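You operate a simulated robot arm through the tools that you are given. There is no shell and no other tool. Be economical: measure what you need, move in short steps, check, and stop when the job is done.

Carry out the task below with a simulated robot arm. There is one attempt and no reset: what you move stays moved.

TASK
Stand the shoe cream jar labelled "TAN" from the wardrobe side of the bed beside the arrival card. It goes on the side that lies toward x +1.0, y +0.0 (a direction in the base frame), with about 3 cm between them.
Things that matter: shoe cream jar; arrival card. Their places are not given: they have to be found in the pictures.

It is judged by the outcome, as a careful person would: the job done as asked, and still so three seconds after it is handed in. It fails if anything else is knocked over, pushed out of place, dropped, spilled or broken.

THE ROBOT
A 7-joint arm with a two-finger parallel gripper, fixed in place. Base frame: the origin is at the foot of the arm, x ahead of it, y to its left, z up; the work surface is at about z = 0. Lengths are in m, angles in rad, forces in N, time in s.
With the tool pointing down near the work surface it reaches from about 0.24 to 0.62 m from the base axis. Its first joint turns from -1.152 to 1.152 rad. Payload 2.6 kg.
Tool frame: the origin (TCP) lies between the finger pads and is the grasp point; the fingertips stand 0.03 m ahead of it; z points along the fingers, y is the line along which they close. The gripper opens to 0.094 m. The fingers are 0.028 m wide and 0.01 m thick; the gripper's body (0.05 by 0.096 m) begins 0.055 m behind the TCP.
Orientation is told as [roll, pitch, yaw] about the base's x, y, z axes, in that order, counted from this pose: with the fingers straight down and closing along the base's y, the tool's x points along the base's -x, its y along +y and its z along -z.

THE INTERFACE
- The arm moves only by the tool arm_command. Its argument "series" is a list of rows, each a list of 7 numbers: the turn, a rotation vector about the tool's x, y, z in degrees, then the shift along the tool's x, y, z in m, then the gripper command, from -1 (shut) to 1 (fully open), values between in proportion. In form: [[wx, wy, wz, dx, dy, dz, jaw], ...]. A call has 1 to 20 rows; each row is the pose to reach, as a shift and turn from the pose commanded when the call began, along the tool's axes at that moment. A row lasts 0.2 s, in which the tool goes at most 0.05 m and 0.15 rad; a call with a longer step from one row to the next is refused whole, and so is a gripper value outside its range. A pose out of reach is approached as far as the arm can. The call stops where the force on the tool passes 40 N (or 10 N more than at its start, if that is more) or the arm is blocked; 0.2 s more then pass. The fingers move at their own pace (about 0.072 m/s each) and stop on an object; they squeeze with about 37 N. The grip force told is the motor's: it shows also when the fingers shut on nothing. Time passes only in rows, and 0.2 s behind the last, so rows that repeat a pose let the fingers close. It gives the time, the measured TCP pose, the force on the tool (base axes), the opening and the grip force at its end, in the units of the frame above (readings bear some noise).
- Cameras (640 x 400 px; columns grow to the right, rows downward): "scene" is fixed at [0.0472, 0.4413, 0.5719]; the picture's right is [-0.66, -0.75, 0.00], its down [-0.39, 0.34, -0.86] and it looks along [0.65, -0.56, -0.51] (base axes); focal length 308 px, centre (320, 200). "wrist" rides on the gripper at [-0.037, 0, -0.058] in the tool frame; the picture's right is [0.00, -1.00, 0.00], its down [0.97, 0.00, -0.24] and it looks along [0.24, 0.00, 0.97] (tool axes); focal length 218 px, centre (320, 200).
- snapshot(camera): a new picture of that camera. No time passes.
- probe_pixels(camera, pixels): for up to 12 pixels [column, row] of the newest picture of that camera ("zoom" is the newest enlarged one), the place [x, y, z] in the base frame of the surface seen there, good to about 0.003 m. No time passes.
- zoom(camera, box): a new picture of the part [left, top, right, bottom] of that camera's present view, enlarged. No time passes.
- job_done(): hands the job in; it is judged then, once.

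Work in short steps. Measure before you move; look again where a grasp or a placing could have gone wrong, and mend it. You have 60 turns and 26 pictures in all, the two below and enlarged ones among them. Open the gripper and draw the arm clear of the work before you hand the job in, unless the task says otherwise; then end with one line.

The tools are called after "Call:" by a JSON object that holds its "op" and its "data". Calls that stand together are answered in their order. arm_command: Moves the arm, as the interface text tells. Its arguments: {"type":"object","properties":{"series":{"type":"array"}},"required":["series"]} The other tools are called the same way: snapshot (camera) takes a picture; probe_pixels (camera, pixels) gives the place of the surface under pixels of a picture; zoom (camera, box) takes an enlarged picture of a part of a camera's view; job_done () hands the job in.

At the start:

```text
time: 0.0
eef_pos: [0.3688, -0.0022, 0.2789]
ee_rot: [0.0, 0.001, 0.0]
contact_force: [-0.4, 0.0, -0.1]
width: 0.094
finger_force: 0.1
```

scene: 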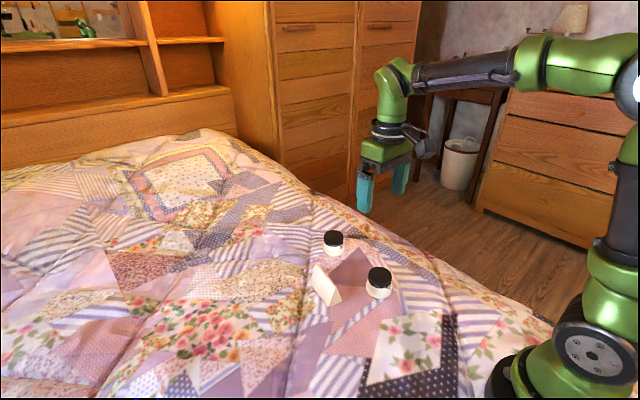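
wrist: 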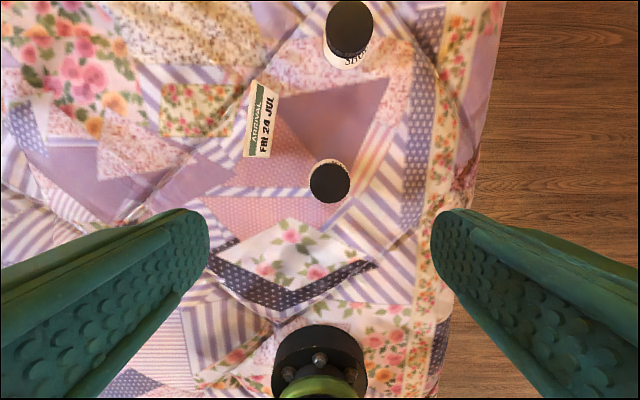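

Two black-lidded jars (scene ~(333,243) and (378,282)) and the arrival card at ~(325,286). I enlarge to read the labels and probe positions.

Call:
{"op": "zoom", "data": {"camera": "scene", "box": [280, 215, 420, 315]}}

Call:
{"op": "zoom", "data": {"camera": "wrist", "box": [220, 0, 420, 220]}}

Call:
{"op": "probe_pixels", "data": {"camera": "wrist", "pixels": [[350, 28], [345, 65], [330, 182], [331, 199], [262, 90], [258, 157], [275, 130], [246, 120], [300, 160], [400, 100], [330, 110], [480, 60]]}}

Call:
{"op": "probe_pixels", "data": {"camera": "scene", "pixels": [[333, 237], [333, 250], [379, 275], [379, 293], [320, 285], [333, 290], [300, 290], [355, 270], [355, 250], [310, 240]]}}

```text
4.00 times, centred on (350, 265) of scene
```

zoom: 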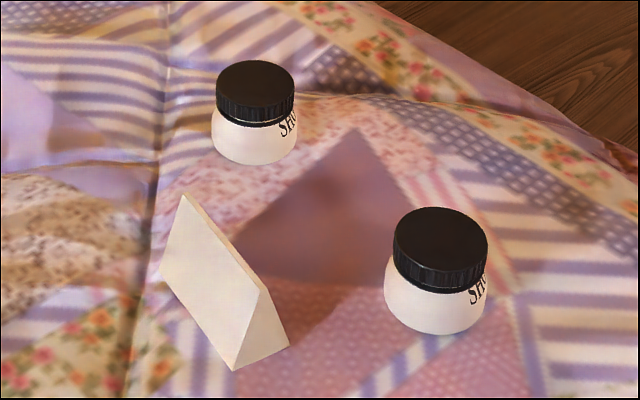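

```text
1.82 times, centred on (320, 110) of wrist
```

zoom: 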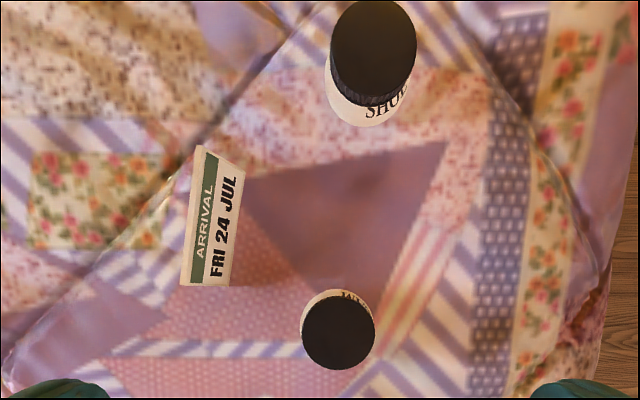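

```text
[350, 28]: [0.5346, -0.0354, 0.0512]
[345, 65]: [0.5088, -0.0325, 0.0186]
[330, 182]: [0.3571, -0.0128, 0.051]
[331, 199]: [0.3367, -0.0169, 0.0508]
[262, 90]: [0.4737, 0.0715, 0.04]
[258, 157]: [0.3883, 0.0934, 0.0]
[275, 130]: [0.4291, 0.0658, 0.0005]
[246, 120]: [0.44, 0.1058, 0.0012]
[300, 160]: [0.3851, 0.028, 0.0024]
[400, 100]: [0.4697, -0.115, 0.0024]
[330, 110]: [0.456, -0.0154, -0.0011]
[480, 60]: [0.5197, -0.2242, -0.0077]
```

```text
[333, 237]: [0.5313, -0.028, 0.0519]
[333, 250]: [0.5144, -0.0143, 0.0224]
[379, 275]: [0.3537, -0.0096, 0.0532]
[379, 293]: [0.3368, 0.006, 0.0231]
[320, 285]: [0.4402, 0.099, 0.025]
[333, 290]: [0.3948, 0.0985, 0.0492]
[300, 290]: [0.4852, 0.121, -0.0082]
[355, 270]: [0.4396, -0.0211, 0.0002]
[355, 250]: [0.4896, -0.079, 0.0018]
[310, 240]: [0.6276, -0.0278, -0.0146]
```

Labels face roughly -y. I move to the -y side at height and tilt the camera toward +y to read them.

Call:
{"op": "arm_command", "data": {"series": [[-5, 0, 0, -0.005, -0.035, 0.01, 1], [-10, 0, 0, -0.01, -0.07, 0.02, 1], [-15, 0, 0, -0.015, -0.105, 0.03, 1], [-20, 0, 0, -0.02, -0.14, 0.04, 1], [-25, 0, 0, -0.025, -0.175, 0.05, 1], [-31, 0, 0, -0.03, -0.21, 0.06, 1], [-38, 0, 0, -0.03, -0.24, 0.07, 1], [-45, 0, 0, -0.03, -0.25, 0.08, 1]]}}

Call:
{"op": "snapshot", "data": {"camera": "wrist"}}

```text
time: 1.8
eef_pos: [0.3973, -0.252, 0.1994]
ee_rot: [0.788, -0.002, -0.001]
contact_force: [-0.3, -0.3, -0.2]
width: 0.0941
finger_force: 0.0
```

```text
21 pictures are left
```

wrist: 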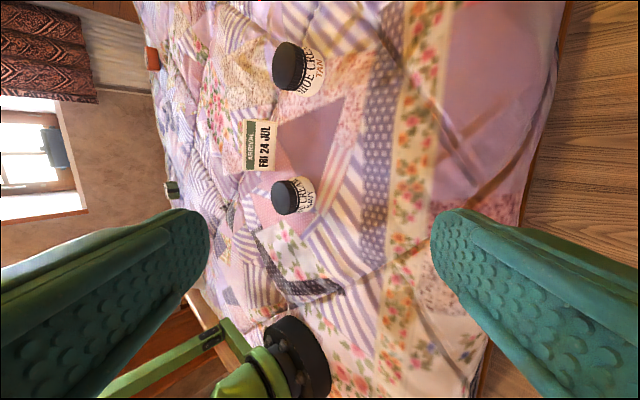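

Call:
{"op": "zoom", "data": {"camera": "wrist", "box": [220, 20, 380, 230]}}

Call:
{"op": "probe_pixels", "data": {"camera": "wrist", "pixels": [[247, 120], [276, 122], [244, 171], [274, 166], [262, 145], [274, 68], [290, 43], [290, 90], [318, 70], [303, 60]]}}

```text
1.90 times, centred on (300, 125) of wrist
```

zoom: 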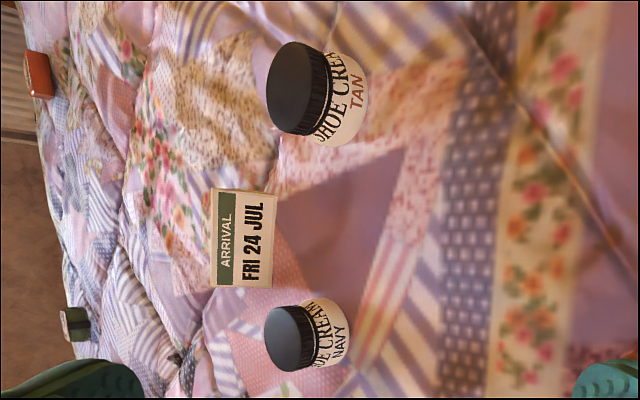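

```text
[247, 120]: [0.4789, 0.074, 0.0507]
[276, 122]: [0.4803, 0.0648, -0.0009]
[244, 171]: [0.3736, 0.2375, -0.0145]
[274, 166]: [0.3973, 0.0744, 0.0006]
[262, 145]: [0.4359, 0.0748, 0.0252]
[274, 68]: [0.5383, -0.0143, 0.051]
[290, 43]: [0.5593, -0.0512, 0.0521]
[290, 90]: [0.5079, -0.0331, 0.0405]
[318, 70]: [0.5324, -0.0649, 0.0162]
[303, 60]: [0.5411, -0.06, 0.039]
```

TAN is the far jar (~0.53,-0.035); the near one is NAVY. I measure the card's end and jar dimensions precisely with the scene enlargement, plus the target spot.

Call:
{"op": "zoom", "data": {"camera": "scene", "box": [270, 215, 370, 315]}}

```text
4.00 times, centred on (320, 265) of scene
```

zoom: 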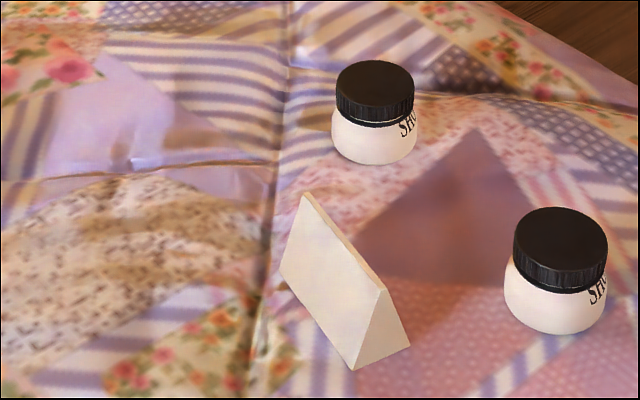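

Call:
{"op": "probe_pixels", "data": {"camera": "zoom", "pixels": [[234, 210], [260, 210], [275, 200], [210, 210], [234, 235], [234, 190], [250, 180], [303, 198], [284, 268], [380, 293], [352, 366], [406, 343]]}}

Call:
{"op": "probe_pixels", "data": {"camera": "zoom", "pixels": [[375, 65], [375, 100], [340, 85], [411, 85], [375, 160], [335, 135], [415, 135], [330, 165], [420, 165], [375, 175], [260, 240], [280, 180]]}}

```text
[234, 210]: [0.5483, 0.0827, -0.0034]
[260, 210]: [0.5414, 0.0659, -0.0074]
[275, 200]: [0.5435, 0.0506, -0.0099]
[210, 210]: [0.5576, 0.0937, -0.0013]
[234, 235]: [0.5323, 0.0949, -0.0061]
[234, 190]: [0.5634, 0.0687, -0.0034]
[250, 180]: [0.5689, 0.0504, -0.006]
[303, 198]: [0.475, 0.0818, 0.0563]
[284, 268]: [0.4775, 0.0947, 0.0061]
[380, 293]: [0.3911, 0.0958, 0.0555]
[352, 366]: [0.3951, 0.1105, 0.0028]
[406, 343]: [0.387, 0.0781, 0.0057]
```

```text
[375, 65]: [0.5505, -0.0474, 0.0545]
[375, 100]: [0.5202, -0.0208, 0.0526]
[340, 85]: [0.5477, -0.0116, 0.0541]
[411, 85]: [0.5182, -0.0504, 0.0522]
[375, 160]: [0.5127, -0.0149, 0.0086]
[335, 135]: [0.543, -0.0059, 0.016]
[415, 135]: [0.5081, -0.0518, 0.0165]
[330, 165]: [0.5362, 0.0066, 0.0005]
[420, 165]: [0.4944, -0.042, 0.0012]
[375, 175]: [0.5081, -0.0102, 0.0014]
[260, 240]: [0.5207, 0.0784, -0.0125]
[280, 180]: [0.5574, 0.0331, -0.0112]
```

TAN jar centre ≈(0.535,-0.034), diameter ~0.058, height ~0.054; card's +x end at x≈0.479, y≈0.083. I go upright above the jar.

Call:
{"op": "arm_command", "data": {"series": [[5.6, 0, 0, -0.0172, 0.0192, 0.0193, 1], [11.2, 0, 0, -0.0345, 0.0385, 0.0386, 1], [16.8, 0, 0, -0.0517, 0.0577, 0.0579, 1], [22.4, 0, 0, -0.069, 0.077, 0.0772, 1], [28, 0, 0, -0.0862, 0.0962, 0.0965, 1], [33.6, 0, 0, -0.1035, 0.1155, 0.1158, 1], [39.2, 0, 0, -0.1207, 0.1347, 0.1351, 1], [45, 0, 0, -0.138, 0.154, 0.1545, 1], [45, 0, 0, -0.138, 0.154, 0.1545, 1]]}}

Call:
{"op": "snapshot", "data": {"camera": "wrist"}}

```text
time: 3.8
eef_pos: [0.5381, -0.0329, 0.1989]
ee_rot: [-0.003, -0.001, -0.001]
contact_force: [0.1, 0.0, 0.7]
width: 0.0939
finger_force: 0.1
```

```text
18 pictures are left
```

wrist: 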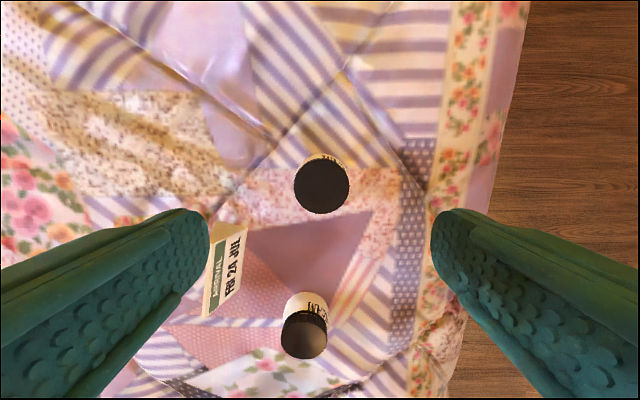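

Call:
{"op": "probe_pixels", "data": {"camera": "wrist", "pixels": [[296, 186], [347, 186], [322, 163], [322, 210], [322, 186], [222, 226], [244, 229]]}}

```text
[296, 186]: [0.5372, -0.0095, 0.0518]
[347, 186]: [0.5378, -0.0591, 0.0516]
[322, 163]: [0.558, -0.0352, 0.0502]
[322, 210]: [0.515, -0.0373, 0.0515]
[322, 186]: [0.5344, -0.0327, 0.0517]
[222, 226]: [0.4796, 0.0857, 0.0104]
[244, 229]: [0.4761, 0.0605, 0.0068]
```

Lid centre ≈(0.5365,-0.0345), nearly under the TCP. Descend to z≈0.034 with fingers open.

Call:
{"op": "arm_command", "data": {"series": [[0, 0, 0, 0.001, -0.001, 0.03, 1], [0, 0, 0, 0.001, -0.001, 0.06, 1], [0, 0, 0, 0.001, -0.001, 0.09, 1], [0, 0, 0, 0.001, -0.001, 0.115, 1], [0, 0, 0, 0.001, -0.001, 0.135, 1], [0, 0, 0, 0.001, -0.001, 0.15, 1], [0, 0, 0, 0.001, -0.001, 0.165, 1], [0, 0, 0, 0.001, -0.001, 0.165, 1]]}}

```text
time: 5.6
eef_pos: [0.5364, -0.0343, 0.0324]
ee_rot: [-0.001, -0.001, -0.001]
contact_force: [0.1, 0.3, 0.0]
width: 0.0939
finger_force: 0.1
```

Close on the jar.

Call:
{"op": "arm_command", "data": {"series": [[0, 0, 0, 0, 0, 0, 0.5], [0, 0, 0, 0, 0, 0, 0.2], [0, 0, 0, 0, 0, 0, 0], [0, 0, 0, 0, 0, 0, -0.3], [0, 0, 0, 0, 0, 0, -1], [0, 0, 0, 0, 0, 0, -1]]}}

```text
time: 7.0
eef_pos: [0.5356, -0.0341, 0.0322]
ee_rot: [0.0, 0.0, 0.001]
contact_force: [0.7, 0.1, 0.0]
width: 0.0587
finger_force: 37.6
```

Gripped at 0.0587 m (body). Lift 5 cm, check.

Call:
{"op": "arm_command", "data": {"series": [[0, 0, 0, 0, 0, -0.015, -1], [0, 0, 0, 0, 0, -0.035, -1], [0, 0, 0, 0, 0, -0.055, -1], [0, 0, 0, -0.001, 0.025, -0.06, -1], [0, 0, 0, -0.001, 0.05, -0.06, -1], [0, 0, 0, -0.002, 0.075, -0.06, -1], [0, 0, 0, -0.002, 0.1, -0.06, -1], [0, 0, 0, -0.002, 0.117, -0.06, -1], [0, 0, 0, -0.002, 0.117, -0.06, -1]]}}

Call:
{"op": "zoom", "data": {"camera": "scene", "box": [240, 200, 400, 310]}}

```text
time: 9.0
eef_pos: [0.5384, 0.0817, 0.0933]
ee_rot: [-0.001, 0.0, 0.0]
contact_force: [-0.4, 0.5, -0.2]
width: 0.0587
finger_force: 37.0
```

```text
3.64 times, centred on (320, 255) of scene
```

zoom: 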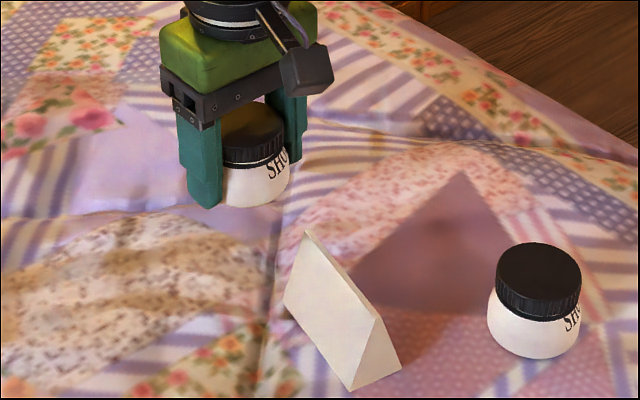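

Jar held well. Lower to near the surface, then ease down watching the force.

Call:
{"op": "arm_command", "data": {"series": [[0, 0, 0, 0, 0.001, -0.0, -1], [0, 0, 0, 0, 0.001, 0.02, -1], [0, 0, 0, 0, 0.001, 0.04, -1], [0, 0, 0, 0, 0.001, 0.052, -1], [0, 0, 0, 0, 0.001, 0.058, -1], [0, 0, 0, 0, 0.001, 0.058, -1]]}}

Call:
{"op": "arm_command", "data": {"series": [[0, 0, 0, 0, 0, 0.002, -1], [0, 0, 0, 0, 0, 0.002, -1]]}}

Call:
{"op": "arm_command", "data": {"series": [[0, 0, 0, 0, 0, 0.002, -1], [0, 0, 0, 0, 0, 0.002, -1]]}}

```text
time: 10.4
eef_pos: [0.537, 0.0839, 0.0359]
ee_rot: [0.0, -0.001, 0.0]
contact_force: [1.1, -0.6, -0.8]
width: 0.0589
finger_force: 37.1
```

```text
time: 11.0
eef_pos: [0.5377, 0.0833, 0.0334]
ee_rot: [-0.001, -0.001, 0.0]
contact_force: [0.3, 0.6, -1.3]
width: 0.0586
finger_force: 36.9
```

```text
time: 11.6
eef_pos: [0.537, 0.0826, 0.0321]
ee_rot: [0.0, 0.001, 0.0]
contact_force: [-1.6, 0.0, 3.1]
width: 0.0586
finger_force: 36.7
```

Slight upward force (3 N) shows contact may be beginning; one more millimetre step.

Call:
{"op": "arm_command", "data": {"series": [[0, 0, 0, 0, 0, 0.001, -1], [0, 0, 0, 0, 0, 0.001, -1]]}}

Call:
{"op": "zoom", "data": {"camera": "scene", "box": [260, 220, 360, 310]}}

```text
time: 12.2
eef_pos: [0.5382, 0.0834, 0.0317]
ee_rot: [0.001, -0.002, 0.001]
contact_force: [-5.5, -0.4, 16.0]
width: 0.0589
finger_force: 37.3
```

```text
4.44 times, centred on (310, 265) of scene
```

zoom: 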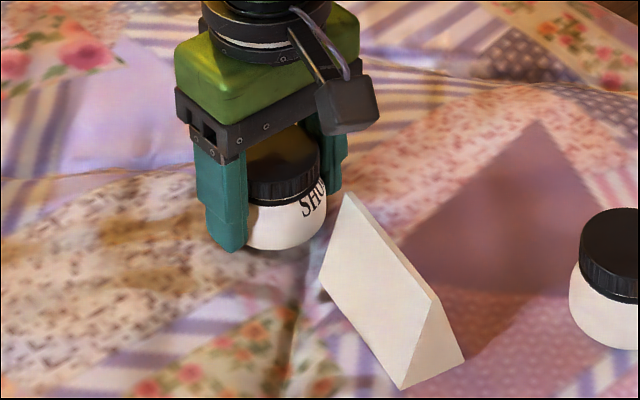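

Firm contact (16 N). Release slowly.

Call:
{"op": "arm_command", "data": {"series": [[0, 0, 0, 0, 0, -0.0005, 0.3], [0, 0, 0, 0, 0, -0.0005, 0.4], [0, 0, 0, 0, 0, -0.0005, 0.6], [0, 0, 0, 0, 0, -0.0005, 0.8], [0, 0, 0, 0, 0, -0.0005, 0.8]]}}

Call:
{"op": "arm_command", "data": {"series": [[0, 0, 0, 0, 0, -0.02, 0.8], [0, 0, 0, 0, 0, -0.05, 0.8], [0, 0, 0, 0, 0, -0.09, 0.8], [0, 0, 0, 0, 0, -0.13, 0.8], [0, 0, 0, 0, 0, -0.17, 0.8], [0, 0, 0, 0, 0, -0.17, 0.8]]}}

Call:
{"op": "snapshot", "data": {"camera": "wrist"}}

Call:
{"op": "zoom", "data": {"camera": "scene", "box": [260, 220, 360, 310]}}

```text
time: 13.4
eef_pos: [0.5376, 0.0827, 0.0307]
ee_rot: [0.001, 0.0, 0.001]
contact_force: [0.3, -0.3, -0.2]
width: 0.0846
finger_force: 0.0
```

```text
time: 14.8
eef_pos: [0.5371, 0.0842, 0.2022]
ee_rot: [0.0, 0.0, 0.0]
contact_force: [-0.2, 0.3, 0.0]
width: 0.0845
finger_force: 0.0
```

```text
15 pictures are left
```

wrist: 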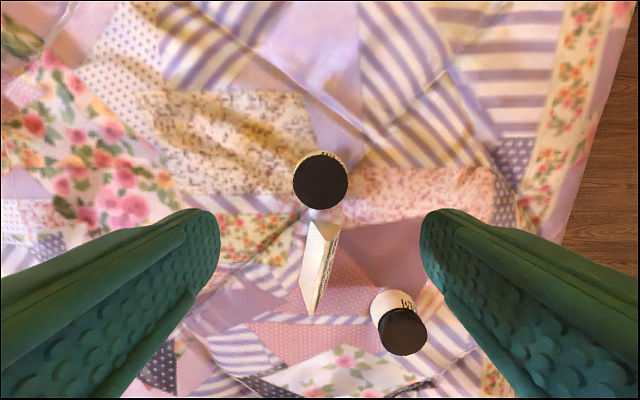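

```text
4.44 times, centred on (310, 265) of scene
```

zoom: 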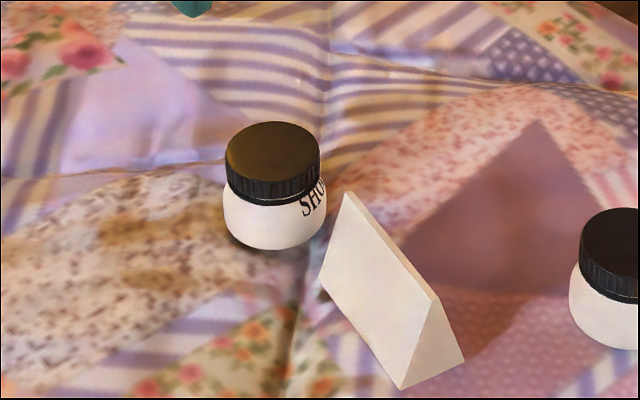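

Jar stands upright and the card is unmoved. I verify the gap with probes.

Call:
{"op": "probe_pixels", "data": {"camera": "wrist", "pixels": [[320, 156], [320, 205], [295, 180], [345, 180], [312, 224], [337, 226], [322, 230]]}}

Call:
{"op": "probe_pixels", "data": {"camera": "zoom", "pixels": [[270, 125], [272, 175], [228, 155], [317, 160], [346, 196], [322, 282]]}}

```text
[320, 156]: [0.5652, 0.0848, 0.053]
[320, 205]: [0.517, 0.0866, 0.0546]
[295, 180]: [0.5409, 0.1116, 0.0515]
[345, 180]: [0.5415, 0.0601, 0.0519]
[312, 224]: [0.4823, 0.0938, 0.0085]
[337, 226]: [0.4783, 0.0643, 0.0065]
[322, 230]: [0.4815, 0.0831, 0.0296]
```

```text
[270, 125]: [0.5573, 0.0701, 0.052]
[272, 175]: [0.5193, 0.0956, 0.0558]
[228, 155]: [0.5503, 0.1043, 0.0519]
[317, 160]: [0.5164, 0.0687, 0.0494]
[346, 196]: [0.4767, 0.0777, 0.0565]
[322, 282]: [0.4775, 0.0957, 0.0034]
```

Jar centre ≈(0.539,0.085) and edge ≈0.510 against the card end at ≈0.480, so the gap is about 3 cm. Arm is open and clear; handing in.

Call:
{"op": "job_done", "data": {}}

```text
The job is handed in.
```

The TAN shoe cream jar now stands upright on the +x side of the arrival card, with a measured gap of about 3 cm; the card and the NAVY jar were not moved.
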